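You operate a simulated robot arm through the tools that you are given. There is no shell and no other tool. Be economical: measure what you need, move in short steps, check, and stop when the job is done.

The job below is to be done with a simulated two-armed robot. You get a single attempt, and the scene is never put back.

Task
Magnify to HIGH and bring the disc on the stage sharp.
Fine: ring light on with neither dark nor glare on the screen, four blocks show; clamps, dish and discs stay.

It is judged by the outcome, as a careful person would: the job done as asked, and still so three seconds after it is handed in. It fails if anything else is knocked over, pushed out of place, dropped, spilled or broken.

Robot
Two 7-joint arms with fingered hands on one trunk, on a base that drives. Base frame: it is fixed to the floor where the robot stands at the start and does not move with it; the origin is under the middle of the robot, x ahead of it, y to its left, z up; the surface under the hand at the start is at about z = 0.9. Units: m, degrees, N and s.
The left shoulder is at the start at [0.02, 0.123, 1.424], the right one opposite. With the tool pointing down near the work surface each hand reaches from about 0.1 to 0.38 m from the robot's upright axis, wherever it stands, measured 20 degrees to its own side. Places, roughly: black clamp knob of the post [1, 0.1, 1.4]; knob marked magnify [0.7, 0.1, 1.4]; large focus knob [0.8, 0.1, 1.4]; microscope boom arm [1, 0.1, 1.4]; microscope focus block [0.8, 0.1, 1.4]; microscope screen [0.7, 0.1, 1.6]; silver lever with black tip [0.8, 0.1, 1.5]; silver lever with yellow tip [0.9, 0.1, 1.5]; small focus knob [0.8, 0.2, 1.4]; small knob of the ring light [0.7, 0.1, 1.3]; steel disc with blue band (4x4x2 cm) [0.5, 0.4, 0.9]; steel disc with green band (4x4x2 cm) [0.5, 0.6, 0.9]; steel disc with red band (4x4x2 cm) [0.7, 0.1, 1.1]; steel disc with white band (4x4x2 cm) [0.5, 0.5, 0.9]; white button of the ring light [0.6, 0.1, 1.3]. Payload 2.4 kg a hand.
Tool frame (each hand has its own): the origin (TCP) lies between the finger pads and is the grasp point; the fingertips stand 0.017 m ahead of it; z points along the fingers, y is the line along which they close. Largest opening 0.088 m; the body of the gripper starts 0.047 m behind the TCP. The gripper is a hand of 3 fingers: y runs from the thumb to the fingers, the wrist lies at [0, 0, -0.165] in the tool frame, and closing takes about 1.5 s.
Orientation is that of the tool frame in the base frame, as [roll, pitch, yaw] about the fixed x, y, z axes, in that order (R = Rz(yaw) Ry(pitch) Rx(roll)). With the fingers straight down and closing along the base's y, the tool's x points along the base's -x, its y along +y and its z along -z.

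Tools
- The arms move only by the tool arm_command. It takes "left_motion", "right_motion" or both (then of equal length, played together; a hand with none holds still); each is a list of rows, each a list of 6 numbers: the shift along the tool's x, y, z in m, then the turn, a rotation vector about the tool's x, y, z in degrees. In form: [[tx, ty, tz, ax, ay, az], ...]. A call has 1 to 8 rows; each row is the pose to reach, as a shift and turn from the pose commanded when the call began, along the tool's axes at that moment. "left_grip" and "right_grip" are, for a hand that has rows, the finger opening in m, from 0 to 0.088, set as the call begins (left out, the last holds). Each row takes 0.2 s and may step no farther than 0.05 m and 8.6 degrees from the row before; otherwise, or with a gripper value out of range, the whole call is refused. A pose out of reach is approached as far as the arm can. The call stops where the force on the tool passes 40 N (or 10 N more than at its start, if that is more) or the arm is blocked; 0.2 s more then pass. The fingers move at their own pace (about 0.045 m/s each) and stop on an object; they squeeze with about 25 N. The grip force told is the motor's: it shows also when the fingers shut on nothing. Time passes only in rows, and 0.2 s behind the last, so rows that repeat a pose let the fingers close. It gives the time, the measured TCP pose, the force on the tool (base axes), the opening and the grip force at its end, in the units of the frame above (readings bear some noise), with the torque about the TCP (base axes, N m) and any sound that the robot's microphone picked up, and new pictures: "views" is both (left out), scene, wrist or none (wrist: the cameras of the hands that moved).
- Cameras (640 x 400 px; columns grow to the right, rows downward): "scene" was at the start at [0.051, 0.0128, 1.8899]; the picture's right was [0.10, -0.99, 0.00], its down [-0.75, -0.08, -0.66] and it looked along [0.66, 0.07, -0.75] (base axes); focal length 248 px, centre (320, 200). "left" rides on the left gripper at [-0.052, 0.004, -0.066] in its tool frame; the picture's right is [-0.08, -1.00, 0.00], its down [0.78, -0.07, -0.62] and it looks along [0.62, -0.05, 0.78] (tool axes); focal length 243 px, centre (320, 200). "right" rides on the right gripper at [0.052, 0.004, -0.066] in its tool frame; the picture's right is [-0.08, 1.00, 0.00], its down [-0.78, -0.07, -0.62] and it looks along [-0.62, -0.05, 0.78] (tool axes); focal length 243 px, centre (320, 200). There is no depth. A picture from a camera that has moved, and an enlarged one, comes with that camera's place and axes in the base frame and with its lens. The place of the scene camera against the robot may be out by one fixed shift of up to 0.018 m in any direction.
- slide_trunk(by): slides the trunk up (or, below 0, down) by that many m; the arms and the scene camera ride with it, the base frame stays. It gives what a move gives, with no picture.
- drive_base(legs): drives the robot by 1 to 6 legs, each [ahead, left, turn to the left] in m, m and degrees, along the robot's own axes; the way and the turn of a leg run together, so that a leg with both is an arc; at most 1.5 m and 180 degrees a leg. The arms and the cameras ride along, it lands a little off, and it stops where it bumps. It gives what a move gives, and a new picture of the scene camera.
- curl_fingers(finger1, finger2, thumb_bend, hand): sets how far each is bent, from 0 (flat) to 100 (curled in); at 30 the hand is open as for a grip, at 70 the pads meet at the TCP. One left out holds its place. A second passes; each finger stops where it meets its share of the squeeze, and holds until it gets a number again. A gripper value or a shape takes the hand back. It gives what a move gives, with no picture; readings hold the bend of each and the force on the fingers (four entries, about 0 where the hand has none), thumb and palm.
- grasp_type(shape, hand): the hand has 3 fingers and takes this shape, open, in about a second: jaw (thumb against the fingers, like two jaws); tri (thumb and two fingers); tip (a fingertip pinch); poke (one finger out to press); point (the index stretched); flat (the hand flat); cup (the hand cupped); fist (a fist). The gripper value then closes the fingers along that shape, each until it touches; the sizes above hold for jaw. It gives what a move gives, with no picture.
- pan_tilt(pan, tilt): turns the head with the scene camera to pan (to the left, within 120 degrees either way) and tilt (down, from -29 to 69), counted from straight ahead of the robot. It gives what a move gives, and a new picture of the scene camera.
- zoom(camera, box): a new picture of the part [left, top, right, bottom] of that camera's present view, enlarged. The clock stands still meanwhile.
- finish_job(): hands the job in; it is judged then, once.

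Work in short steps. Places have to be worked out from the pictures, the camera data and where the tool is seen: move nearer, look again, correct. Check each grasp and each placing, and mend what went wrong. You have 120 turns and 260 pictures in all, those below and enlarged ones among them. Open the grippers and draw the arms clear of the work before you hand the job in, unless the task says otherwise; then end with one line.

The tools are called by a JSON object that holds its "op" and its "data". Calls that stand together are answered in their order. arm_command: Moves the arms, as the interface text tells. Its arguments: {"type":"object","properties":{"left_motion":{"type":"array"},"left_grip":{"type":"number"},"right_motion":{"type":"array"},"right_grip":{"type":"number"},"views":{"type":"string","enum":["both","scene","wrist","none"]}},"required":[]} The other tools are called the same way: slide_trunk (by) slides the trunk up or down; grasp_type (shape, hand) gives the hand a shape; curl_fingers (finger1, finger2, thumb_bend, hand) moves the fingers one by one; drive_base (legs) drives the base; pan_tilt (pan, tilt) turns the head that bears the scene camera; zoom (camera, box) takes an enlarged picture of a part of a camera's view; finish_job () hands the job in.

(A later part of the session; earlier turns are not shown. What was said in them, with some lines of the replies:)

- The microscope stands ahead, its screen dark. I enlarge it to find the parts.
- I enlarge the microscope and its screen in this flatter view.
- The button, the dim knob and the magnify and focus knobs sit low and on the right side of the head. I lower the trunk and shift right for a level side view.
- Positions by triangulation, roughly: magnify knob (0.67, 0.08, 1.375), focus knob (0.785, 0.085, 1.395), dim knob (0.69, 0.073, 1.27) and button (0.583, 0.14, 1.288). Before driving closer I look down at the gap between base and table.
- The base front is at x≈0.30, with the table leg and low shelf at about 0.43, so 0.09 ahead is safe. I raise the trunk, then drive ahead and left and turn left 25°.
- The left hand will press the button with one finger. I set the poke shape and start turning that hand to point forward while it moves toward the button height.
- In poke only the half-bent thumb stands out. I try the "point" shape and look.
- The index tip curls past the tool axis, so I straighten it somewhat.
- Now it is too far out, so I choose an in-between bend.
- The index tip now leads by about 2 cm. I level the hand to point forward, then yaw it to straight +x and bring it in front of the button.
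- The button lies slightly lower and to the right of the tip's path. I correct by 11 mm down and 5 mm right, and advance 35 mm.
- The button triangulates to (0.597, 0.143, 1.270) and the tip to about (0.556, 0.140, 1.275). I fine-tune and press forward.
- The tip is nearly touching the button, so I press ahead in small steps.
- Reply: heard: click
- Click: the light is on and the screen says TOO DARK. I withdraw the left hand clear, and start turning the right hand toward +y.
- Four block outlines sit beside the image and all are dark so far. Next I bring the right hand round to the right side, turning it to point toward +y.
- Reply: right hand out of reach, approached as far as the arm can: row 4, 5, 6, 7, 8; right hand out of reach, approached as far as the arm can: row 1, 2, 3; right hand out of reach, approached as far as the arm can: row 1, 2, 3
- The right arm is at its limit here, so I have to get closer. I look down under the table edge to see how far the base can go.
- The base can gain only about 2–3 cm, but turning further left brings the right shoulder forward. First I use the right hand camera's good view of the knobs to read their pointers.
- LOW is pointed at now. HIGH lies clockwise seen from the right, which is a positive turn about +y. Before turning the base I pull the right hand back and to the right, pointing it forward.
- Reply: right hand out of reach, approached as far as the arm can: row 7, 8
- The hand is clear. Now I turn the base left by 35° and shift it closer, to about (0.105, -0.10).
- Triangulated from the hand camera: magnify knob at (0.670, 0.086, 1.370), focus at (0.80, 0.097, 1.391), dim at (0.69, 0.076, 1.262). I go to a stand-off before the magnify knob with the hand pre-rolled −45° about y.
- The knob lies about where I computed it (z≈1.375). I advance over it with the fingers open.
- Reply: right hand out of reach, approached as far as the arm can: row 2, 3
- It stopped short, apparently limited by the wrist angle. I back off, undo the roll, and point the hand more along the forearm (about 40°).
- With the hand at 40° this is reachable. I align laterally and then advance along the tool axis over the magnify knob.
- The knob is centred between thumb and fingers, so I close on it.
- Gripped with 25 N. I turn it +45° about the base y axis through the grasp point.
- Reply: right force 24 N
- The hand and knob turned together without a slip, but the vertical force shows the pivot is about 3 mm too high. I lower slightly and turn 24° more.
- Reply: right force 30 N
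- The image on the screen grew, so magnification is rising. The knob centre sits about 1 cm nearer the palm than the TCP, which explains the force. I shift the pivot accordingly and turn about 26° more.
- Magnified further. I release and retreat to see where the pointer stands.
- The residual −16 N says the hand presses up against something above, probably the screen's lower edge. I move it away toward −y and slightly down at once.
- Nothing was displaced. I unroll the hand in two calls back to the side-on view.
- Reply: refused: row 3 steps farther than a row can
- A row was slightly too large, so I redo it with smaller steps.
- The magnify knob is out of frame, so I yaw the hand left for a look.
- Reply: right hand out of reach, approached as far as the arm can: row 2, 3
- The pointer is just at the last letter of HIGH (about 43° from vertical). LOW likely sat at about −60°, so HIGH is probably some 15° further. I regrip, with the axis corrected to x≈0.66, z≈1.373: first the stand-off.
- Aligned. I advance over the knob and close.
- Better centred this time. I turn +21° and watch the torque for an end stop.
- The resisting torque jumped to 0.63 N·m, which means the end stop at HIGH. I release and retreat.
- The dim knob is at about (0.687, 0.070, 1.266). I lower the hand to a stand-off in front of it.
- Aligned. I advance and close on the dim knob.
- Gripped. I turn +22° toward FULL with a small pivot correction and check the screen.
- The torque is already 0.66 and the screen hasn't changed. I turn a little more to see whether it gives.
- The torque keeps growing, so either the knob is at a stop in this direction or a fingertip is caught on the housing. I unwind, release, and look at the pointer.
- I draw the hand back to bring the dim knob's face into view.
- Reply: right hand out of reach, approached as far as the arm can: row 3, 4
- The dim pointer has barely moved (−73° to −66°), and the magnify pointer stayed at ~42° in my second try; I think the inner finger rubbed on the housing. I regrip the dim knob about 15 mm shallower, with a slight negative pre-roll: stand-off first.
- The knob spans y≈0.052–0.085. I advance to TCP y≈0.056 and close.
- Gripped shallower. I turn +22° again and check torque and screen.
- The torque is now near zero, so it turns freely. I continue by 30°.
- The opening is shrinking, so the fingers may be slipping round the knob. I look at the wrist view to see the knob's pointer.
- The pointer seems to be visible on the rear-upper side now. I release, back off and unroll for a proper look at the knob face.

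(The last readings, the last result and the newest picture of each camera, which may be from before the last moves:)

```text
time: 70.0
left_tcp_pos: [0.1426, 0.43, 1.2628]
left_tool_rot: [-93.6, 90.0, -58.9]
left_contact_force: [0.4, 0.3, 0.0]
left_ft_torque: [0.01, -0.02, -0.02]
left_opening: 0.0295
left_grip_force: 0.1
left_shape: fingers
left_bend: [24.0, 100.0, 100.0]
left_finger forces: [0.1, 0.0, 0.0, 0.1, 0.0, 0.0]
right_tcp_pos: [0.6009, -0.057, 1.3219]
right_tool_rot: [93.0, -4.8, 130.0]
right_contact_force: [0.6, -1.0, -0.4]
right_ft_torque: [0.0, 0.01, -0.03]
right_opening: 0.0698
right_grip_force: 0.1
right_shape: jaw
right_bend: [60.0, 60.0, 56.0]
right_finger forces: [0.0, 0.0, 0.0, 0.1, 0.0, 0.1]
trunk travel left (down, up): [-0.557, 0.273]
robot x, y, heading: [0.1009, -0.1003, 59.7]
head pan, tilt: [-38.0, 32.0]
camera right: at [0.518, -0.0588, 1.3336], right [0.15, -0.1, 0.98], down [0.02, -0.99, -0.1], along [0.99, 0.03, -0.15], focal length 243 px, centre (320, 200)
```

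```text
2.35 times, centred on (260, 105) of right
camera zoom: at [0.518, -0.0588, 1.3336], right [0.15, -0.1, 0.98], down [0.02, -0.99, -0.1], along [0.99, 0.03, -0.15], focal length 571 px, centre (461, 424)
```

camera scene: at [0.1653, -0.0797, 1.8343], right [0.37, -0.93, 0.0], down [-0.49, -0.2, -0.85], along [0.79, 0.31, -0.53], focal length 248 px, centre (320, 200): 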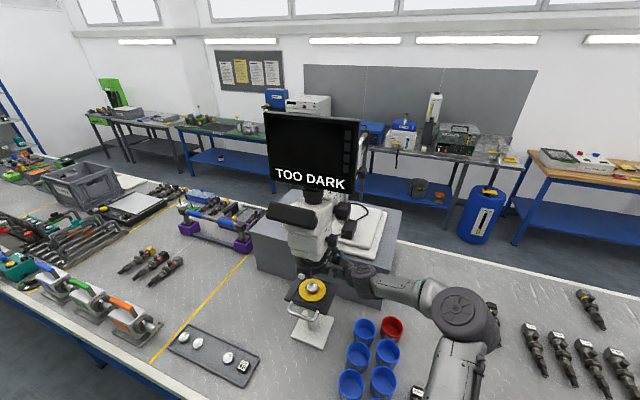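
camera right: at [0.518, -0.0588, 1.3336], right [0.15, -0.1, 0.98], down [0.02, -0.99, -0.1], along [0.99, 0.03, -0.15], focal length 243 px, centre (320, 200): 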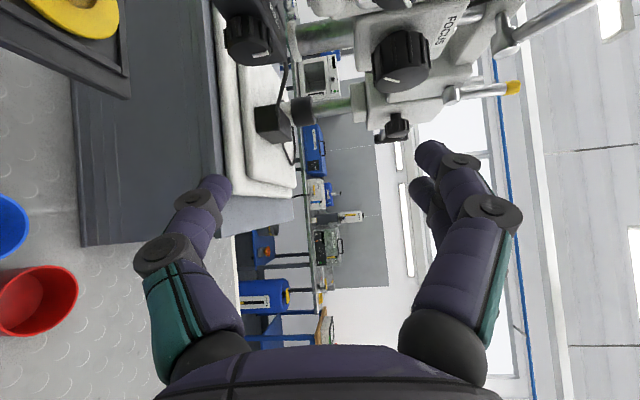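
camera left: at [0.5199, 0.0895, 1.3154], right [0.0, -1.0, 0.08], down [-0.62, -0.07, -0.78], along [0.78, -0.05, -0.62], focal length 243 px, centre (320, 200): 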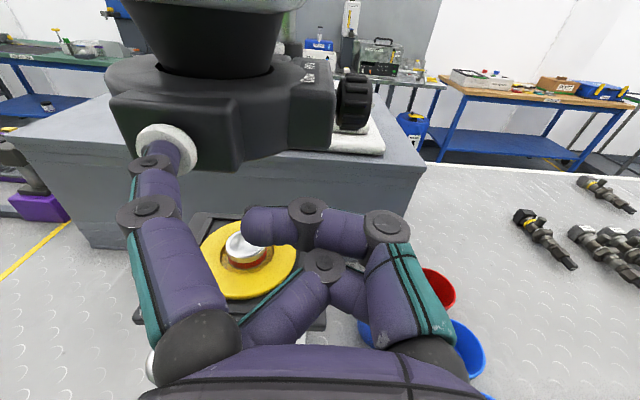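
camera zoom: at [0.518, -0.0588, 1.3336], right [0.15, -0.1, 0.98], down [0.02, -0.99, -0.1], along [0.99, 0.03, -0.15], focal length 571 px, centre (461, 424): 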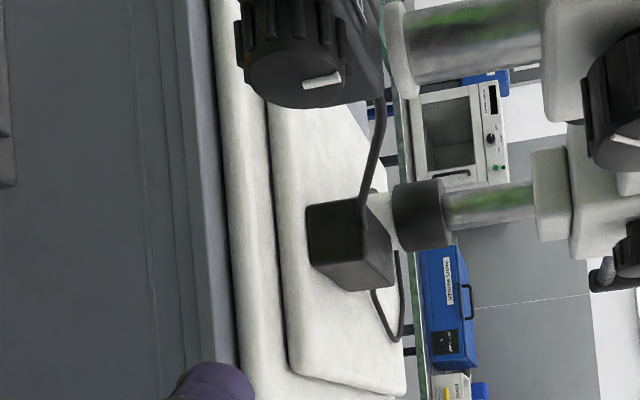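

The pointer went from −66° to −15°, so it does turn (+51°) with the shallow grip; it just needs more. I repeat the same approach and grip.

{"op": "arm_command", "data": {"right_motion": [[0.007, -0.023, 0.021, -5.3, 0.2, -4.5], [0.014, -0.047, 0.042, -10.7, 0.4, -9], [0.0216, -0.0702, 0.0634, -16, 0.6, -13.5], [0.024, -0.059, 0.102, -16, 0.6, -13.5], [0.026, -0.048, 0.141, -16, 0.6, -13.5]], "views": "none"}}

{"op": "arm_command", "data": {"right_motion": [[0, 0, 0, 0, 0, 0], [0, 0, 0, 0, 0, 0], [0, 0, 0, 0, 0, 0], [0, 0, 0, 0, 0, 0], [0, 0, 0, 0, 0, 0]], "right_grip": 0.0, "views": "wrist"}}

```text
time: 71.2
left_tcp_pos: [0.1426, 0.431, 1.2626]
left_tool_rot: [23.9, 89.9, 58.6]
left_contact_force: [0.2, -0.6, -0.4]
left_ft_torque: [-0.02, -0.01, -0.03]
left_opening: 0.0292
left_grip_force: 0.2
left_shape: fingers
left_bend: [24.0, 100.0, 100.0]
left_finger forces: [0.0, 0.0, 0.1, 0.0, 0.0, 0.0]
right_tcp_pos: [0.6891, 0.0576, 1.2684]
right_tool_rot: [77.0, 8.7, 129.3]
right_contact_force: [0.0, -0.4, 0.4]
right_ft_torque: [-0.05, -0.01, 0.0]
right_opening: 0.0698
right_grip_force: 0.1
right_shape: jaw
right_bend: [60.0, 60.0, 56.0]
right_finger forces: [0.0, 0.0, 0.0, 0.1, 0.1, 0.1]
trunk travel left (down, up): [-0.557, 0.273]
robot x, y, heading: [0.1022, -0.1016, 59.8]
head pan, tilt: [-38.0, 32.0]
```

```text
time: 72.4
left_tcp_pos: [0.1458, 0.4307, 1.2627]
left_tool_rot: [156.3, 90.0, -169.0]
left_contact_force: [0.2, -0.2, 0.4]
left_ft_torque: [0.02, 0.01, -0.01]
left_opening: 0.0294
left_grip_force: 0.1
left_shape: fingers
left_bend: [24.0, 100.0, 100.0]
left_finger forces: [0.0, 0.0, 0.0, 0.1, 0.0, 0.0]
right_tcp_pos: [0.6908, 0.0567, 1.2672]
right_tool_rot: [77.0, 8.5, 129.3]
right_contact_force: [13.9, 2.6, 4.2]
right_ft_torque: [0.12, 0.05, -0.06]
right_opening: 0.0074
right_grip_force: 24.8
right_shape: jaw
right_bend: [73.0, 72.0, 74.0]
right_finger forces: [10.4, 11.4, 0.1, 0.0, 20.7, 0.0]
trunk travel left (down, up): [-0.557, 0.273]
robot x, y, heading: [0.0995, -0.0993, 59.9]
head pan, tilt: [-38.0, 32.0]
camera right: at [0.6085, 0.0551, 1.2491], right [-0.21, -0.1, 0.97], down [0.05, -0.99, -0.09], along [0.98, 0.03, 0.22], focal length 243 px, centre (320, 200)
```

right: 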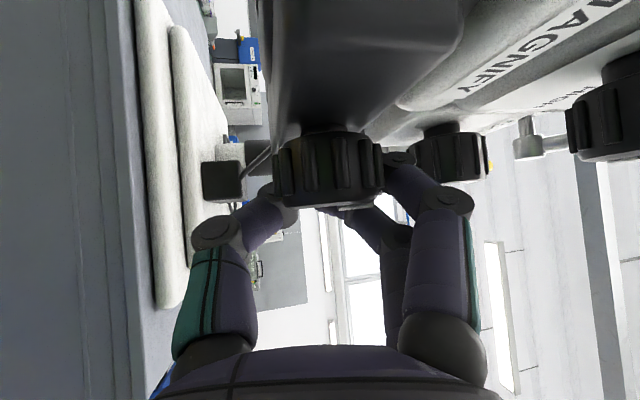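

Gripped. I turn +30° with the pivot shift and check.

{"op": "arm_command", "data": {"right_motion": [[0, -0.001, 0, 5.6, -0.2, 4.7], [0, -0.002, 0, 11.2, -0.4, 9.4], [0, -0.003, 0, 16.9, -0.7, 14.1], [0, -0.004, 0, 23, -0.9, 19.2]], "views": "none"}}

{"op": "zoom", "data": {"camera": "scene", "box": [255, 100, 375, 200]}}

```text
time: 73.4
left_tcp_pos: [0.1445, 0.4319, 1.2624]
left_tool_rot: [165.5, 89.9, -159.7]
left_contact_force: [0.3, -0.8, 0.5]
left_ft_torque: [-0.02, 0.0, 0.01]
left_opening: 0.0292
left_grip_force: 0.0
left_shape: fingers
left_bend: [24.0, 100.0, 100.0]
left_finger forces: [0.0, 0.1, 0.1, 0.0, 0.1, 0.1]
right_tcp_pos: [0.6906, 0.056, 1.2622]
right_tool_rot: [100.5, -10.6, 128.8]
right_contact_force: [7.8, 1.5, -3.4]
right_ft_torque: [0.05, -0.02, -0.04]
right_opening: 0.0059
right_grip_force: 25.3
right_shape: jaw
right_bend: [73.0, 72.0, 75.0]
right_finger forces: [8.8, 9.4, 0.0, 0.0, 18.6, 0.0]
trunk travel left (down, up): [-0.557, 0.273]
robot x, y, heading: [0.1013, -0.0986, 59.5]
head pan, tilt: [-38.0, 32.0]
```

```text
4.00 times, centred on (315, 150) of scene
camera zoom: at [0.1693, -0.0791, 1.834], right [0.37, -0.93, 0.0], down [-0.49, -0.2, -0.85], along [0.79, 0.31, -0.53], focal length 990 px, centre (340, 400)
```

zoom: 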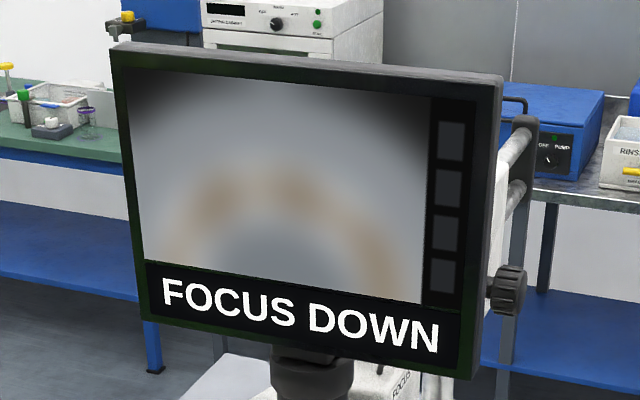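

Light is now good: the screen says FOCUS DOWN. I release, retreat, and check the message stays.

{"op": "arm_command", "data": {"right_motion": [[0, 0, 0, 0, 0, 0], [0, 0, 0, 0, 0, 0], [0, 0, 0, 0, 0, 0], [0, 0, -0.045, 0, 0, 0], [0, 0, -0.09, 0, 0, 0], [0, 0.04, -0.1, 0, 0, 0], [0, 0.08, -0.1, 0, 0, 0], [0, 0.11, -0.1, 0, 0, 0]], "right_grip": 0.07, "views": "both"}}

```text
time: 75.2
left_tcp_pos: [0.1436, 0.4307, 1.2626]
left_tool_rot: [-82.3, 89.9, -47.5]
left_contact_force: [0.2, 0.2, -0.4]
left_ft_torque: [0.0, -0.02, 0.03]
left_opening: 0.0292
left_grip_force: 0.1
left_shape: fingers
left_bend: [24.0, 100.0, 100.0]
left_finger forces: [0.0, 0.1, 0.0, 0.0, 0.1, 0.0]
right_tcp_pos: [0.6401, -0.0107, 1.3894]
right_tool_rot: [100.2, -10.4, 128.8]
right_contact_force: [0.4, -0.2, -0.9]
right_ft_torque: [-0.01, -0.04, 0.03]
right_opening: 0.0699
right_grip_force: 0.0
right_shape: jaw
right_bend: [60.0, 60.0, 56.0]
right_finger forces: [0.0, 0.1, 0.0, 0.0, 0.0, 0.0]
trunk travel left (down, up): [-0.557, 0.273]
robot x, y, heading: [0.1, -0.1028, 59.8]
head pan, tilt: [-38.0, 32.0]
camera scene: at [0.1658, -0.0795, 1.8342], right [0.37, -0.93, 0.0], down [-0.49, -0.2, -0.85], along [0.79, 0.31, -0.53], focal length 248 px, centre (320, 200)
camera right: at [0.5606, -0.0131, 1.4149], right [0.3, -0.09, 0.95], down [0.0, -1.0, -0.1], along [0.95, 0.03, -0.3], focal length 243 px, centre (320, 200)
```

scene: 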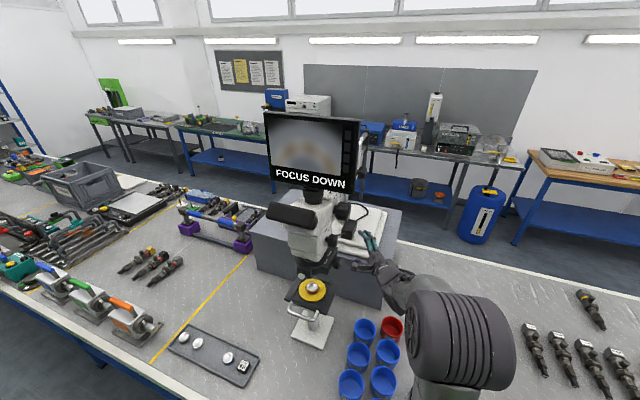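
right: 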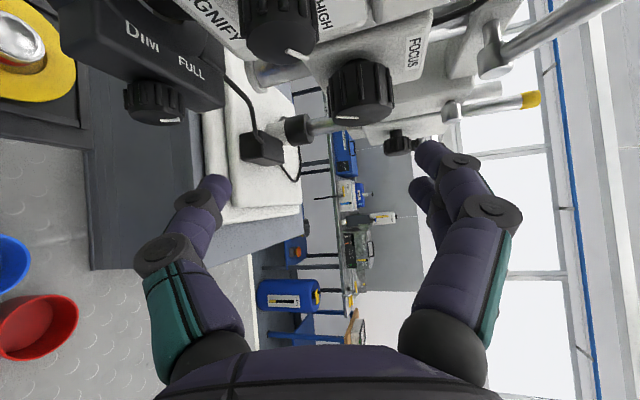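

The message holds. I check the magnify pointer in this view.

{"op": "zoom", "data": {"camera": "right", "box": [200, 0, 400, 125]}}

```text
3.20 times, centred on (300, 62) of right
camera zoom: at [0.5606, -0.0131, 1.4149], right [0.3, -0.09, 0.95], down [0.0, -1.0, -0.1], along [0.95, 0.03, -0.3], focal length 776 px, centre (384, 640)
```

zoom: 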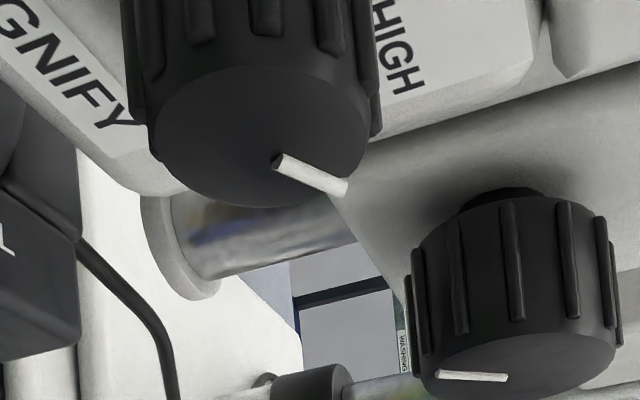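

Worked out with full perspective, the magnify pointer is at about +60°, mirroring LOW at −60°, with the end stop felt. Magnify is done. Next the large focus knob at about (0.80, 0.096, 1.392): I go first to a stand-off to its right.

{"op": "arm_command", "data": {"right_motion": [[-0.027, 0.01, 0.025, -3.5, 0.1, -2.9], [-0.055, 0.021, 0.051, -7, 0.3, -5.8], [-0.083, 0.031, 0.077, -10.4, 0.4, -8.7], [-0.11, 0.042, 0.1025, -10.4, 0.4, -8.7]], "right_grip": 0.088, "views": "both"}}

```text
time: 76.2
left_tcp_pos: [0.1434, 0.4303, 1.2629]
left_tool_rot: [-25.0, 90.0, 9.7]
left_contact_force: [0.3, 0.1, -0.4]
left_ft_torque: [0.02, 0.03, -0.02]
left_opening: 0.0293
left_grip_force: 0.1
left_shape: fingers
left_bend: [24.0, 100.0, 100.0]
left_finger forces: [0.0, 0.0, 0.0, 0.1, 0.0, 0.0]
right_tcp_pos: [0.7973, -0.0319, 1.3916]
right_tool_rot: [89.8, -1.9, 130.0]
right_contact_force: [0.0, -0.7, -0.3]
right_ft_torque: [0.01, -0.01, -0.02]
right_opening: 0.0879
right_grip_force: 0.1
right_shape: jaw
right_bend: [30.0, 30.0, 30.0]
right_finger forces: [0.0, 0.0, 0.1, 0.0, 0.1, 0.0]
trunk travel left (down, up): [-0.557, 0.273]
robot x, y, heading: [0.1028, -0.1011, 59.6]
head pan, tilt: [-38.0, 32.0]
camera scene: at [0.1674, -0.08, 1.8341], right [0.37, -0.93, 0.0], down [-0.49, -0.2, -0.85], along [0.79, 0.31, -0.53], focal length 248 px, centre (320, 200)
camera right: at [0.7136, -0.0328, 1.3966], right [0.07, -0.09, 0.99], down [0.02, -1.0, -0.09], along [1.0, 0.03, -0.07], focal length 243 px, centre (320, 200)
```

scene: 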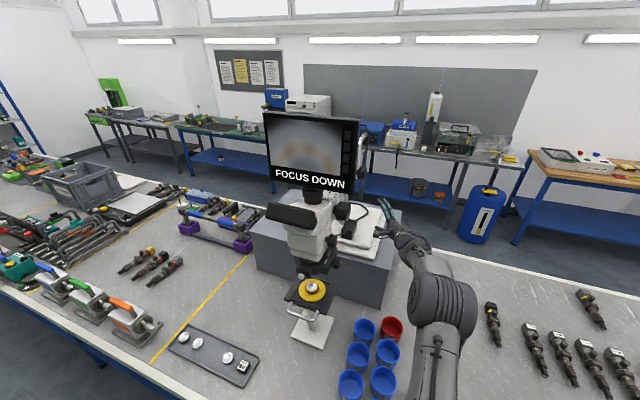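
right: 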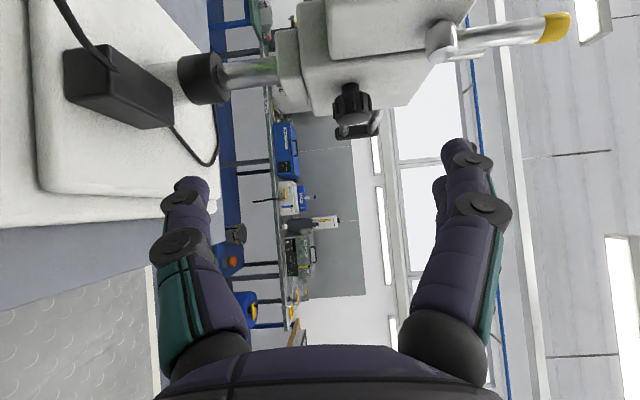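

Reachable. I move +y by 5 cm to bring the focus knob into view.

{"op": "arm_command", "data": {"right_motion": [[0.019, 0, 0.016, 0, 0, 0], [0.038, 0, 0.032, 0, 0, 0]], "views": "wrist"}}

{"op": "zoom", "data": {"camera": "scene", "box": [320, 180, 420, 260]}}

```text
time: 76.8
left_tcp_pos: [0.1414, 0.4318, 1.2629]
left_tool_rot: [-108.3, 90.0, -73.5]
left_contact_force: [0.3, 0.0, -0.8]
left_ft_torque: [0.03, 0.02, -0.02]
left_opening: 0.0296
left_grip_force: 0.2
left_shape: fingers
left_bend: [24.0, 100.0, 100.0]
left_finger forces: [0.0, 0.0, 0.0, 0.1, 0.0, 0.0]
right_tcp_pos: [0.7962, 0.0187, 1.3929]
right_tool_rot: [89.8, -1.8, 130.0]
right_contact_force: [-0.5, -0.1, -0.2]
right_ft_torque: [0.0, -0.01, 0.01]
right_opening: 0.088
right_grip_force: 0.1
right_shape: jaw
right_bend: [30.0, 30.0, 30.0]
right_finger forces: [0.0, 0.0, 0.0, 0.0, 0.0, 0.1]
trunk travel left (down, up): [-0.557, 0.273]
robot x, y, heading: [0.1002, -0.1037, 59.9]
head pan, tilt: [-38.0, 32.0]
camera right: at [0.7124, 0.0177, 1.3987], right [0.07, -0.09, 0.99], down [0.02, -1.0, -0.1], along [1.0, 0.03, -0.07], focal length 243 px, centre (320, 200)
```

right: 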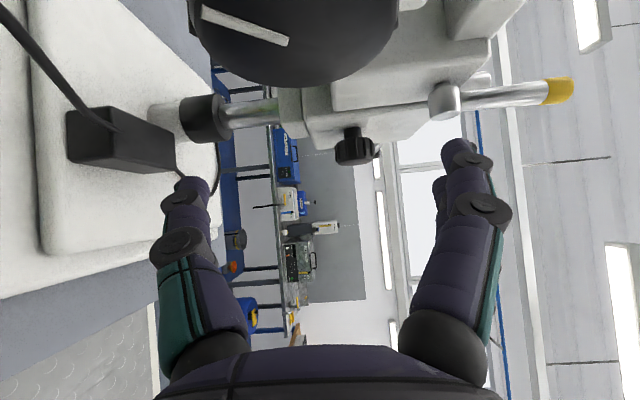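

```text
5.00 times, centred on (370, 220) of scene
camera zoom: at [0.1662, -0.0795, 1.8342], right [0.37, -0.93, 0.0], down [-0.49, -0.2, -0.85], along [0.79, 0.31, -0.53], focal length 1238 px, centre (70, 100)
```

zoom: 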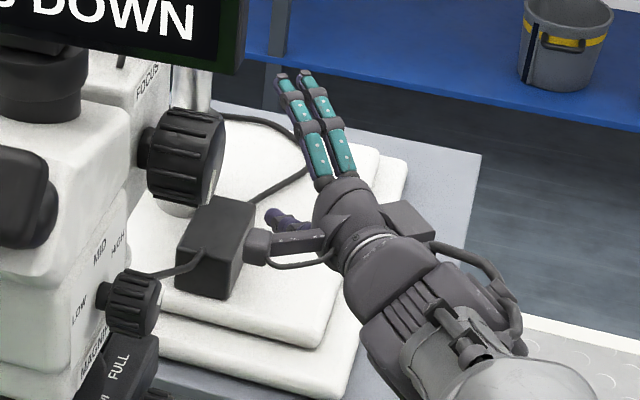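

The knob face is at y≈0.072, its axis near (0.788, 1.389) and its diameter ~6 cm. I slide on to TCP (0.788, 0.072, 1.389).

{"op": "arm_command", "data": {"right_motion": [[0.015, -0.002, 0.009, 0, 0, 0], [0.03, -0.004, 0.018, 0, 0, 0], [0.0457, -0.004, 0.028, 0, 0, 0]], "views": "wrist"}}

{"op": "zoom", "data": {"camera": "scene", "box": [300, 180, 400, 260]}}

```text
time: 77.6
left_tcp_pos: [0.1425, 0.4304, 1.2624]
left_tool_rot: [50.3, 90.0, 85.0]
left_contact_force: [-0.3, -0.3, -0.6]
left_ft_torque: [-0.01, 0.0, -0.03]
left_opening: 0.0294
left_grip_force: 0.1
left_shape: fingers
left_bend: [24.0, 100.0, 100.0]
left_finger forces: [0.0, 0.0, 0.0, 0.0, 0.0, 0.1]
right_tcp_pos: [0.7894, 0.0721, 1.3902]
right_tool_rot: [89.8, -1.9, 130.0]
right_contact_force: [0.3, 1.1, -0.9]
right_ft_torque: [0.04, -0.01, -0.01]
right_opening: 0.0881
right_grip_force: 0.1
right_shape: jaw
right_bend: [30.0, 30.0, 30.0]
right_finger forces: [0.0, 0.0, 0.0, 0.0, 0.1, 0.1]
trunk travel left (down, up): [-0.557, 0.273]
robot x, y, heading: [0.1007, -0.1011, 59.8]
head pan, tilt: [-38.0, 32.0]
camera right: at [0.7051, 0.0705, 1.3956], right [0.07, -0.09, 0.99], down [0.02, -1.0, -0.09], along [1.0, 0.03, -0.07], focal length 243 px, centre (320, 200)
```

right: 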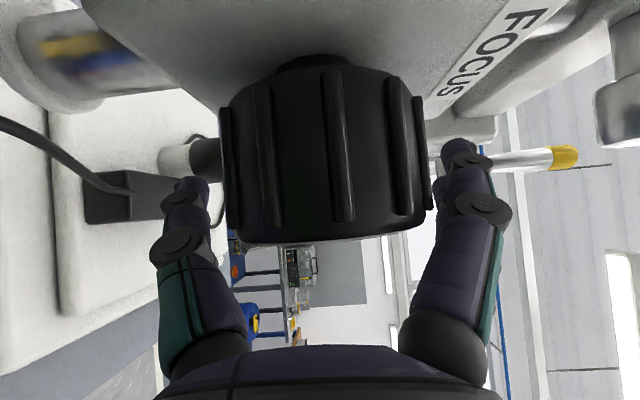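

```text
5.00 times, centred on (350, 220) of scene
camera zoom: at [0.1664, -0.0792, 1.8342], right [0.37, -0.93, 0.0], down [-0.49, -0.2, -0.85], along [0.79, 0.31, -0.53], focal length 1238 px, centre (170, 100)
```

zoom: 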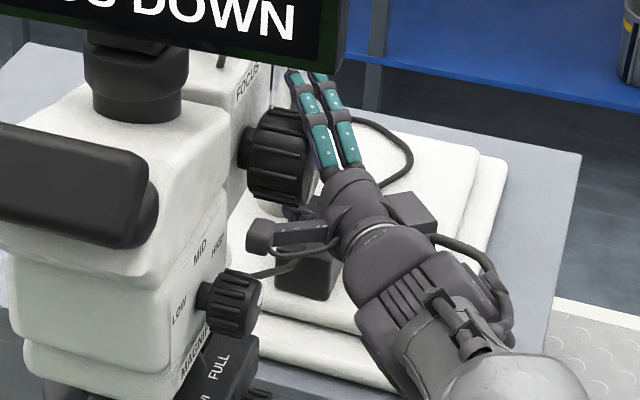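

Knob is centred between thumb and fingers. I close.

{"op": "arm_command", "data": {"right_motion": [[0, 0, 0, 0, 0, 0], [0, 0, 0, 0, 0, 0], [0, 0, 0, 0, 0, 0], [0, 0, 0, 0, 0, 0], [0, 0, 0, 0, 0, 0]], "right_grip": 0.0, "views": "wrist"}}

```text
time: 78.8
left_tcp_pos: [0.1448, 0.4304, 1.2633]
left_tool_rot: [164.0, 89.9, -161.2]
left_contact_force: [0.2, -0.2, 0.6]
left_ft_torque: [0.0, 0.0, -0.02]
left_opening: 0.0297
left_grip_force: 0.0
left_shape: fingers
left_bend: [24.0, 100.0, 100.0]
left_finger forces: [0.1, 0.0, 0.1, 0.0, 0.0, 0.0]
right_tcp_pos: [0.791, 0.0719, 1.3895]
right_tool_rot: [89.8, -1.9, 130.0]
right_contact_force: [7.3, 2.1, 1.2]
right_ft_torque: [0.12, 0.01, -0.03]
right_opening: 0.0314
right_grip_force: 25.2
right_shape: jaw
right_bend: [72.0, 75.0, 79.0]
right_finger forces: [11.8, 13.6, 0.1, 0.1, 24.2, 0.1]
trunk travel left (down, up): [-0.557, 0.273]
robot x, y, heading: [0.1031, -0.1021, 59.9]
head pan, tilt: [-38.0, 32.0]
camera right: at [0.7072, 0.0701, 1.395], right [0.07, -0.09, 0.99], down [0.02, -1.0, -0.1], along [1.0, 0.03, -0.07], focal length 243 px, centre (320, 200)
```

right: 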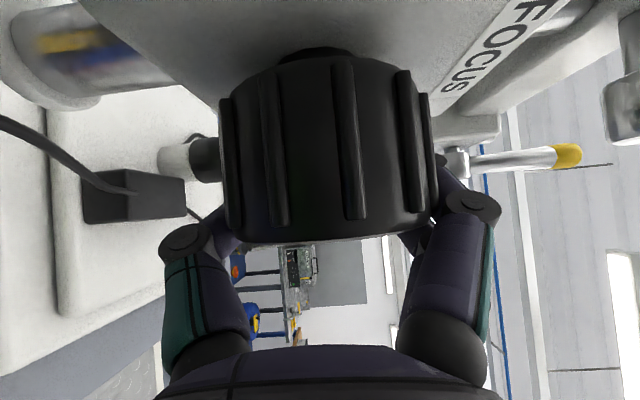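

Gripped. I test a turn of −15° about y and watch the image.

{"op": "arm_command", "data": {"right_motion": [[0, 0.0012, 0, -5.7, 0.2, -4.8], [0, 0.0023, 0, -11.5, 0.4, -9.6]], "views": "none"}}

{"op": "zoom", "data": {"camera": "scene", "box": [255, 100, 375, 200]}}

```text
time: 79.4
left_tcp_pos: [0.1445, 0.4301, 1.2643]
left_tool_rot: [155.5, 89.9, -169.8]
left_contact_force: [0.1, -0.8, 0.0]
left_ft_torque: [0.0, -0.03, 0.01]
left_opening: 0.0293
left_grip_force: 0.0
left_shape: fingers
left_bend: [24.0, 100.0, 100.0]
left_finger forces: [0.0, 0.0, 0.1, 0.1, 0.1, 0.0]
right_tcp_pos: [0.7908, 0.0712, 1.3929]
right_tool_rot: [78.0, 7.7, 129.3]
right_contact_force: [13.2, 1.2, 7.9]
right_ft_torque: [0.1, 0.12, 0.01]
right_opening: 0.0313
right_grip_force: 25.2
right_shape: jaw
right_bend: [72.0, 75.0, 79.0]
right_finger forces: [14.5, 17.2, 0.0, 0.1, 24.6, 0.0]
trunk travel left (down, up): [-0.557, 0.273]
robot x, y, heading: [0.101, -0.1008, 59.9]
head pan, tilt: [-38.0, 32.0]
```

```text
4.00 times, centred on (315, 150) of scene
camera zoom: at [0.1697, -0.0797, 1.8342], right [0.37, -0.93, 0.0], down [-0.49, -0.2, -0.85], along [0.79, 0.31, -0.53], focal length 990 px, centre (340, 400)
```

zoom: 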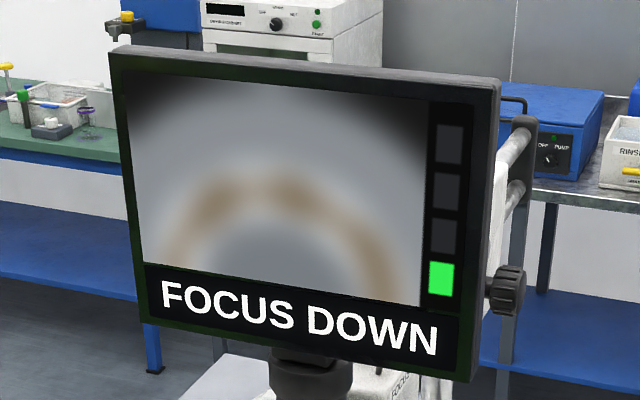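

Right direction: the image sharpened and one block lit. I go another −12°.

{"op": "arm_command", "data": {"right_motion": [[0, 0.0008, 0, -4.6, 0.2, -3.9], [0, 0.0015, 0, -9.2, 0.3, -7.7]], "views": "none"}}

{"op": "zoom", "data": {"camera": "scene", "box": [255, 100, 375, 200]}}

```text
time: 80.0
left_tcp_pos: [0.145, 0.4304, 1.2635]
left_tool_rot: [149.8, 89.9, -175.4]
left_contact_force: [-0.1, 0.7, -0.1]
left_ft_torque: [-0.01, 0.01, 0.02]
left_opening: 0.0293
left_grip_force: 0.0
left_shape: fingers
left_bend: [24.0, 100.0, 100.0]
left_finger forces: [0.1, 0.1, 0.0, 0.1, 0.1, 0.0]
right_tcp_pos: [0.7925, 0.0719, 1.3948]
right_tool_rot: [68.3, 15.0, 127.4]
right_contact_force: [21.6, 2.8, 21.1]
right_ft_torque: [0.15, 0.24, 0.08]
right_opening: 0.0316
right_grip_force: 25.4
right_shape: jaw
right_bend: [71.0, 74.0, 78.0]
right_finger forces: [16.5, 22.4, 0.0, 0.0, 26.2, 0.1]
trunk travel left (down, up): [-0.557, 0.273]
robot x, y, heading: [0.0999, -0.1003, 59.6]
head pan, tilt: [-38.0, 32.0]
```

```text
4.00 times, centred on (315, 150) of scene
camera zoom: at [0.1698, -0.0799, 1.8342], right [0.37, -0.93, 0.0], down [-0.49, -0.2, -0.85], along [0.79, 0.31, -0.53], focal length 990 px, centre (340, 400)
```

zoom: 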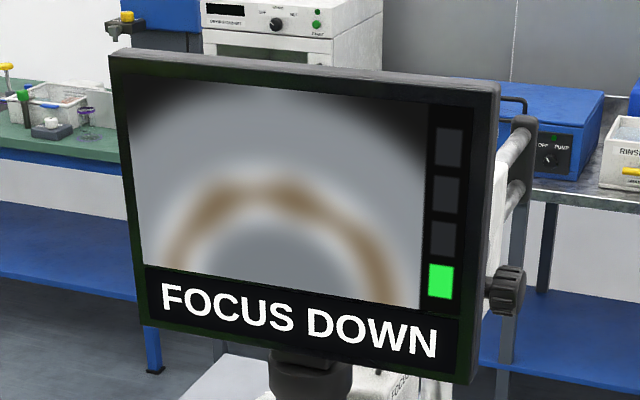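

Sharper still. I relieve the side force by shifting the hand 3 mm up and back, and turn −12° more.

{"op": "arm_command", "data": {"right_motion": [[-0.002, 0.001, 0.003, -1.5, 0, -1.3], [-0.0026, 0.0025, 0.003, -5.3, 0.2, -4.5], [-0.0026, 0.0035, 0.003, -9.2, 0.3, -7.7]], "views": "none"}}

{"op": "zoom", "data": {"camera": "scene", "box": [255, 100, 375, 200]}}

```text
time: 80.8
left_tcp_pos: [0.1426, 0.4303, 1.2629]
left_tool_rot: [157.3, 90.0, -167.8]
left_contact_force: [0.0, 0.0, 0.0]
left_ft_torque: [0.0, 0.04, -0.02]
left_opening: 0.0293
left_grip_force: 0.0
left_shape: fingers
left_bend: [24.0, 100.0, 100.0]
left_finger forces: [0.0, 0.0, 0.0, 0.1, 0.1, 0.0]
right_tcp_pos: [0.7906, 0.0716, 1.3976]
right_tool_rot: [58.2, 22.2, 124.1]
right_contact_force: [6.6, 0.8, 5.1]
right_ft_torque: [0.11, 0.07, 0.05]
right_opening: 0.0311
right_grip_force: 25.2
right_shape: jaw
right_bend: [72.0, 75.0, 78.0]
right_finger forces: [12.6, 15.0, 0.0, 0.0, 25.3, 0.1]
trunk travel left (down, up): [-0.557, 0.273]
robot x, y, heading: [0.1007, -0.1011, 59.8]
head pan, tilt: [-38.0, 32.0]
```

```text
4.00 times, centred on (315, 150) of scene
camera zoom: at [0.1673, -0.08, 1.8341], right [0.37, -0.93, 0.0], down [-0.49, -0.2, -0.85], along [0.79, 0.31, -0.53], focal length 990 px, centre (340, 400)
```

zoom: 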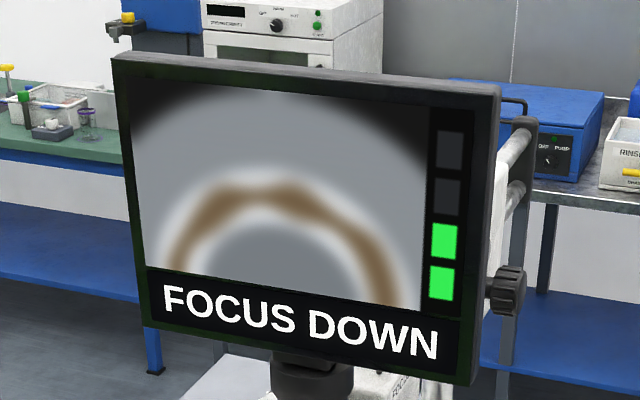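

Two blocks and the force is low. Another −12°.

{"op": "arm_command", "data": {"right_motion": [[0, 0.001, 0, -4.6, 0.2, -3.9], [0, 0.0018, 0, -9.2, 0.3, -7.7]], "views": "none"}}

{"op": "zoom", "data": {"camera": "scene", "box": [255, 100, 375, 200]}}

```text
time: 81.4
left_tcp_pos: [0.1437, 0.4309, 1.2628]
left_tool_rot: [163.6, 90.0, -161.5]
left_contact_force: [-0.5, 0.1, -0.1]
left_ft_torque: [0.0, -0.01, 0.05]
left_opening: 0.0295
left_grip_force: 0.1
left_shape: fingers
left_bend: [24.0, 100.0, 100.0]
left_finger forces: [0.0, 0.0, 0.0, 0.0, 0.0, 0.1]
right_tcp_pos: [0.7884, 0.0705, 1.4001]
right_tool_rot: [46.9, 28.3, 119.0]
right_contact_force: [16.2, 4.5, 13.8]
right_ft_torque: [0.03, 0.03, 0.04]
right_opening: 0.0307
right_grip_force: 25.2
right_shape: jaw
right_bend: [72.0, 75.0, 78.0]
right_finger forces: [12.7, 16.6, 0.0, 0.0, 30.4, 0.0]
trunk travel left (down, up): [-0.557, 0.273]
robot x, y, heading: [0.0987, -0.1017, 59.8]
head pan, tilt: [-38.0, 32.0]
```

```text
4.00 times, centred on (315, 150) of scene
camera zoom: at [0.169, -0.0794, 1.8342], right [0.37, -0.93, 0.0], down [-0.49, -0.2, -0.85], along [0.79, 0.31, -0.53], focal length 990 px, centre (340, 400)
```

zoom: 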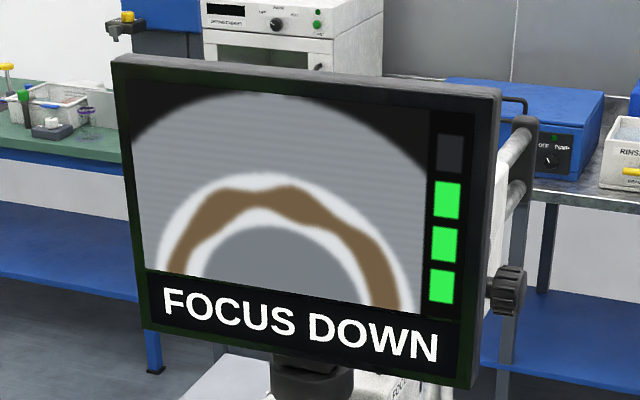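

Three blocks. A small step of −4°.

{"op": "arm_command", "data": {"right_motion": [[0, 0.0008, 0.0005, -3.1, 0.1, -2.6]], "views": "none"}}

{"op": "zoom", "data": {"camera": "scene", "box": [255, 100, 375, 200]}}

```text
time: 81.9
left_tcp_pos: [0.147, 0.4318, 1.262]
left_tool_rot: [169.4, 89.8, -155.7]
left_contact_force: [1.0, 0.1, -0.2]
left_ft_torque: [0.06, 0.01, -0.01]
left_opening: 0.0293
left_grip_force: 0.0
left_shape: fingers
left_bend: [24.0, 100.0, 100.0]
left_finger forces: [0.0, 0.1, 0.0, 0.1, 0.1, 0.0]
right_tcp_pos: [0.7851, 0.0693, 1.4032]
right_tool_rot: [43.6, 29.9, 117.3]
right_contact_force: [29.9, 10.3, 12.2]
right_ft_torque: [0.11, -0.24, 0.09]
right_opening: 0.0298
right_grip_force: 25.0
right_shape: jaw
right_bend: [72.0, 74.0, 76.0]
right_finger forces: [10.8, 13.6, 0.0, 0.0, 39.6, 0.0]
right hand out of reach, approached as far as the arm can: row 1
trunk travel left (down, up): [-0.557, 0.273]
robot x, y, heading: [0.0992, -0.1008, 59.8]
head pan, tilt: [-38.0, 32.0]
stopped in row 1 (right hand): the force on the tool passed its limit at 40 N (the readings are from after the stop); the commanded pose is now the measured one
```

```text
4.00 times, centred on (315, 150) of scene
camera zoom: at [0.1733, -0.077, 1.8339], right [0.37, -0.93, 0.0], down [-0.49, -0.2, -0.85], along [0.79, 0.31, -0.53], focal length 990 px, centre (340, 400)
```

zoom: 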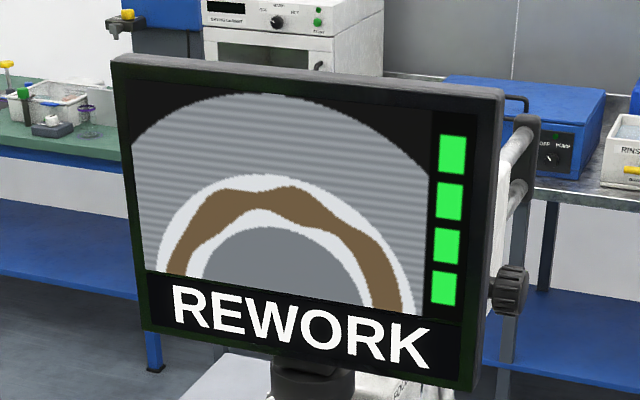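

All four blocks are green and the screen reads REWORK. I open the fingers in place, without moving, and check.

{"op": "arm_command", "data": {"right_motion": [[0, 0, 0, 0, 0, 0], [0, 0, 0, 0, 0, 0], [0, 0, 0, 0, 0, 0], [0, 0, 0, 0, 0, 0], [0, 0, 0, 0, 0, 0], [0, 0, 0, 0, 0, 0]], "right_grip": 0.088, "views": "wrist"}}

{"op": "zoom", "data": {"camera": "scene", "box": [255, 100, 375, 200]}}

```text
time: 83.3
left_tcp_pos: [0.143, 0.4309, 1.2635]
left_tool_rot: [-70.2, 90.0, -35.6]
left_contact_force: [-0.7, -0.2, 0.9]
left_ft_torque: [-0.01, 0.02, -0.01]
left_opening: 0.0294
left_grip_force: 0.1
left_shape: fingers
left_bend: [24.0, 100.0, 100.0]
left_finger forces: [0.1, 0.1, 0.1, 0.1, 0.0, 0.0]
right_tcp_pos: [0.7791, 0.0688, 1.4056]
right_tool_rot: [43.4, 29.9, 117.3]
right_contact_force: [0.4, 0.0, -0.5]
right_ft_torque: [0.03, -0.01, 0.03]
right_opening: 0.0879
right_grip_force: 0.1
right_shape: jaw
right_bend: [30.0, 30.0, 30.0]
right_finger forces: [0.0, 0.1, 0.0, 0.0, 0.0, 0.0]
trunk travel left (down, up): [-0.557, 0.273]
robot x, y, heading: [0.1007, -0.0994, 59.9]
head pan, tilt: [-38.0, 32.0]
camera right: at [0.7257, 0.0675, 1.34], right [-0.77, -0.09, 0.63], down [0.09, -1.0, -0.04], along [0.64, 0.03, 0.77], focal length 243 px, centre (320, 200)
```

right: 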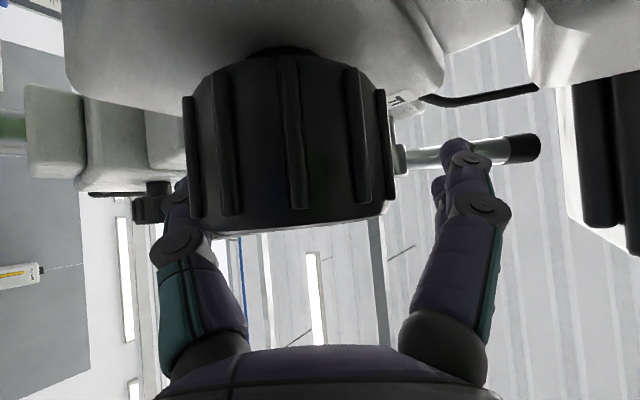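

```text
4.00 times, centred on (315, 150) of scene
camera zoom: at [0.1666, -0.0797, 1.8342], right [0.37, -0.93, 0.0], down [-0.49, -0.2, -0.85], along [0.79, 0.31, -0.53], focal length 990 px, centre (340, 400)
```

zoom: 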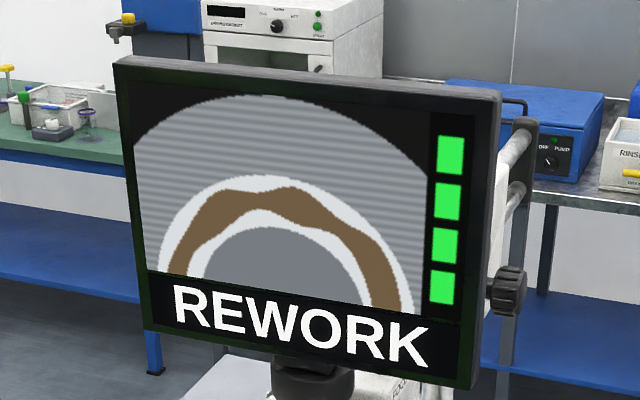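

Stable with the fingers open. I first shift 7 mm to centre the gap, then slide straight out along −y.

{"op": "arm_command", "data": {"right_motion": [[0, -0.004, 0, 0, 0, 0], [0, -0.007, 0, 0, 0, 0], [-0.0231, -0.006, -0.0191, 0, 0, 0], [-0.0462, -0.005, -0.0382, 0, 0, 0], [-0.0693, -0.004, -0.0573, 0, 0, 0], [-0.0924, -0.003, -0.0764, 0, 0, 0], [-0.115, -0.003, -0.095, 0, 0, 0]], "views": "both"}}

{"op": "zoom", "data": {"camera": "scene", "box": [255, 100, 375, 200]}}

```text
time: 84.9
left_tcp_pos: [0.1424, 0.4296, 1.2629]
left_tool_rot: [-130.9, 90.0, -96.1]
left_contact_force: [0.3, 0.2, 0.0]
left_ft_torque: [0.01, 0.03, -0.02]
left_opening: 0.0293
left_grip_force: 0.0
left_shape: fingers
left_bend: [24.0, 100.0, 100.0]
left_finger forces: [0.1, 0.1, 0.1, 0.0, 0.0, 0.0]
right_tcp_pos: [0.8025, -0.0817, 1.3999]
right_tool_rot: [43.3, 30.1, 117.4]
right_contact_force: [0.1, -0.7, 0.4]
right_ft_torque: [0.03, -0.02, 0.0]
right_opening: 0.0881
right_grip_force: 0.1
right_shape: jaw
right_bend: [30.0, 30.0, 30.0]
right_finger forces: [0.0, 0.0, 0.1, 0.0, 0.0, 0.0]
right hand out of reach, approached as far as the arm can: row 2, 4, 5, 6, 7
trunk travel left (down, up): [-0.557, 0.273]
robot x, y, heading: [0.0967, -0.1012, 59.7]
head pan, tilt: [-38.0, 32.0]
camera scene: at [0.1668, -0.0805, 1.8342], right [0.37, -0.93, 0.0], down [-0.49, -0.2, -0.85], along [0.79, 0.32, -0.53], focal length 248 px, centre (320, 200)
camera right: at [0.7474, -0.0832, 1.3337], right [-0.77, -0.1, 0.63], down [0.09, -1.0, -0.04], along [0.64, 0.03, 0.77], focal length 243 px, centre (320, 200)
```

scene: 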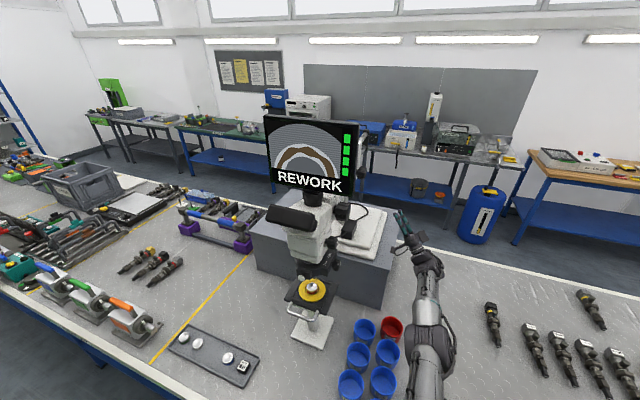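
right: 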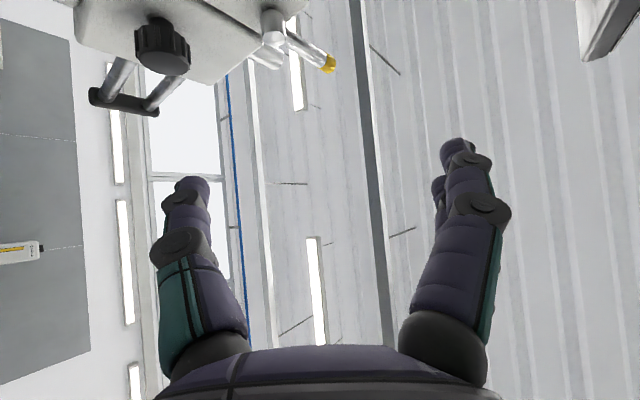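

```text
4.00 times, centred on (315, 150) of scene
camera zoom: at [0.1668, -0.0805, 1.8342], right [0.37, -0.93, 0.0], down [-0.49, -0.2, -0.85], along [0.79, 0.32, -0.53], focal length 990 px, centre (340, 400)
```

zoom: 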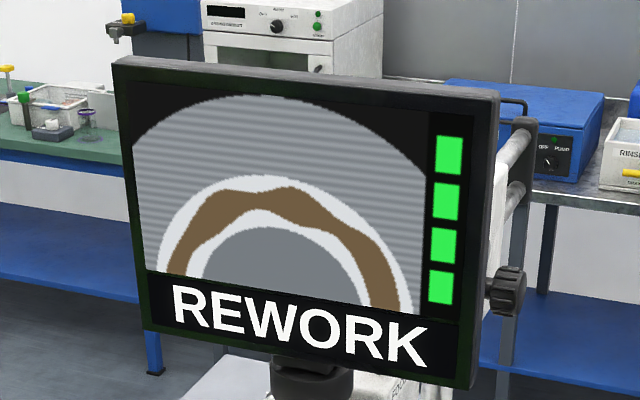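

Four blocks hold and the light is good. I draw the right arm farther clear, open the left hand, and look over the scene.

{"op": "arm_command", "data": {"right_motion": [[0.004, 0.032, -0.027, 0, 0, 0], [0.009, 0.065, -0.054, 0, 0, 0], [0.013, 0.098, -0.082, 0, 0, 0], [0.0175, 0.13, -0.109, 0, 0, 0]], "views": "scene"}}

{"op": "grasp_type", "data": {"hand": "left", "shape": "jaw"}}

{"op": "zoom", "data": {"camera": "scene", "box": [240, 100, 400, 360]}}

{"op": "zoom", "data": {"camera": "scene", "box": [320, 200, 360, 240]}}

```text
time: 85.9
left_tcp_pos: [0.1424, 0.4304, 1.2639]
left_tool_rot: [-133.3, 90.0, -98.7]
left_contact_force: [-0.4, 0.3, -0.1]
left_ft_torque: [0.02, -0.01, 0.02]
left_opening: 0.0293
left_grip_force: 0.0
left_shape: fingers
left_bend: [24.0, 100.0, 100.0]
left_finger forces: [0.1, 0.1, 0.0, 0.0, 0.1, 0.1]
right_tcp_pos: [0.7859, -0.1763, 1.3736]
right_tool_rot: [43.2, 30.0, 117.4]
right_contact_force: [0.7, -0.7, -0.1]
right_ft_torque: [0.04, 0.0, 0.0]
right_opening: 0.0879
right_grip_force: 0.0
right_shape: jaw
right_bend: [30.0, 30.0, 30.0]
right_finger forces: [0.1, 0.0, 0.1, 0.0, 0.1, 0.1]
right hand out of reach, approached as far as the arm can: row 1, 2, 3, 4
trunk travel left (down, up): [-0.557, 0.273]
robot x, y, heading: [0.1012, -0.1027, 59.8]
head pan, tilt: [-38.0, 32.0]
camera scene: at [0.1666, -0.0811, 1.8342], right [0.37, -0.93, 0.0], down [-0.49, -0.2, -0.85], along [0.79, 0.32, -0.53], focal length 248 px, centre (320, 200)
```

scene: 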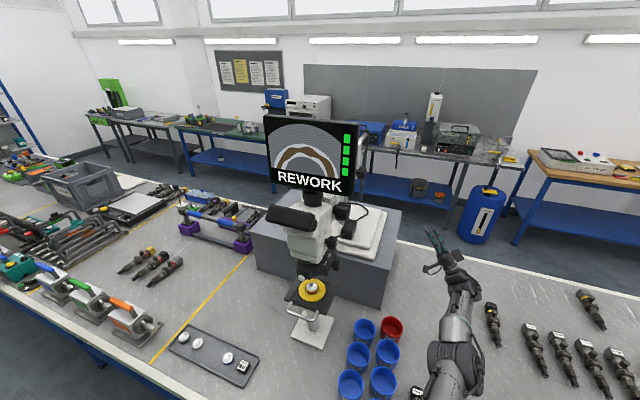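

```text
time: 86.8
left_tcp_pos: [0.1429, 0.4306, 1.2619]
left_tool_rot: [-170.5, 90.0, -135.8]
left_contact_force: [-1.2, -0.2, 0.5]
left_ft_torque: [0.01, 0.0, 0.02]
left_opening: 0.0621
left_grip_force: 0.1
left_shape: jaw
left_bend: [30.0, 74.0, 33.0]
left_finger forces: [0.0, 0.1, 0.0, 0.1, 0.0, 0.0]
right_tcp_pos: [0.7861, -0.1748, 1.3743]
right_tool_rot: [43.2, 30.0, 117.3]
right_contact_force: [-1.2, 0.1, -0.6]
right_ft_torque: [0.02, 0.02, -0.05]
right_opening: 0.0881
right_grip_force: 0.0
right_shape: jaw
right_bend: [30.0, 30.0, 30.0]
right_finger forces: [0.0, 0.1, 0.0, 0.0, 0.0, 0.1]
trunk travel left (down, up): [-0.557, 0.273]
robot x, y, heading: [0.1022, -0.0974, 59.6]
head pan, tilt: [-38.0, 32.0]
```

```text
1.54 times, centred on (320, 230) of scene
camera zoom: at [0.1668, -0.08, 1.8342], right [0.37, -0.93, 0.0], down [-0.49, -0.2, -0.85], along [0.79, 0.31, -0.53], focal length 381 px, centre (320, 154)
```

zoom: 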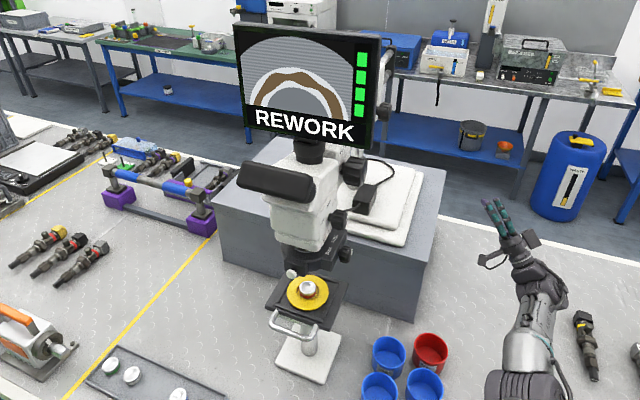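

```text
10.00 times, centred on (340, 220) of scene
camera zoom: at [0.1668, -0.08, 1.8342], right [0.37, -0.93, 0.0], down [-0.49, -0.2, -0.85], along [0.79, 0.31, -0.53], focal length 2475 px, centre (120, 0)
```

zoom: 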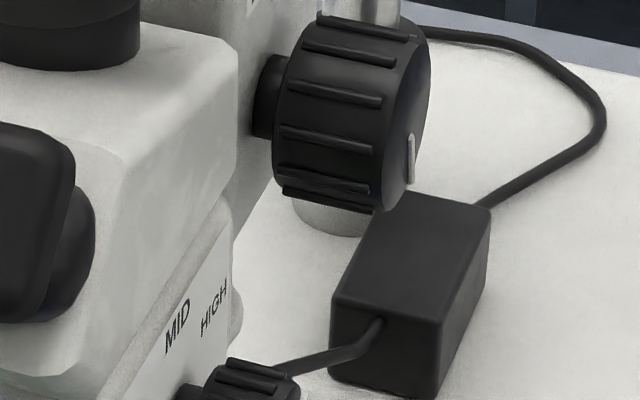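

The arms are clear and the hands open. The screen is bright and sharp with four blocks, and the dish, discs and clamps are in place, so I hand the job in.

{"op": "finish_job", "data": {}}

```text
The job is handed in.
```

The job is handed in: the ring light is on with no dark or glare warning, magnification is at HIGH (turned to its end stop), and the disc is in focus with all four blocks green. The screen reads "REWORK", and the clamps, dish and discs were left as they were.
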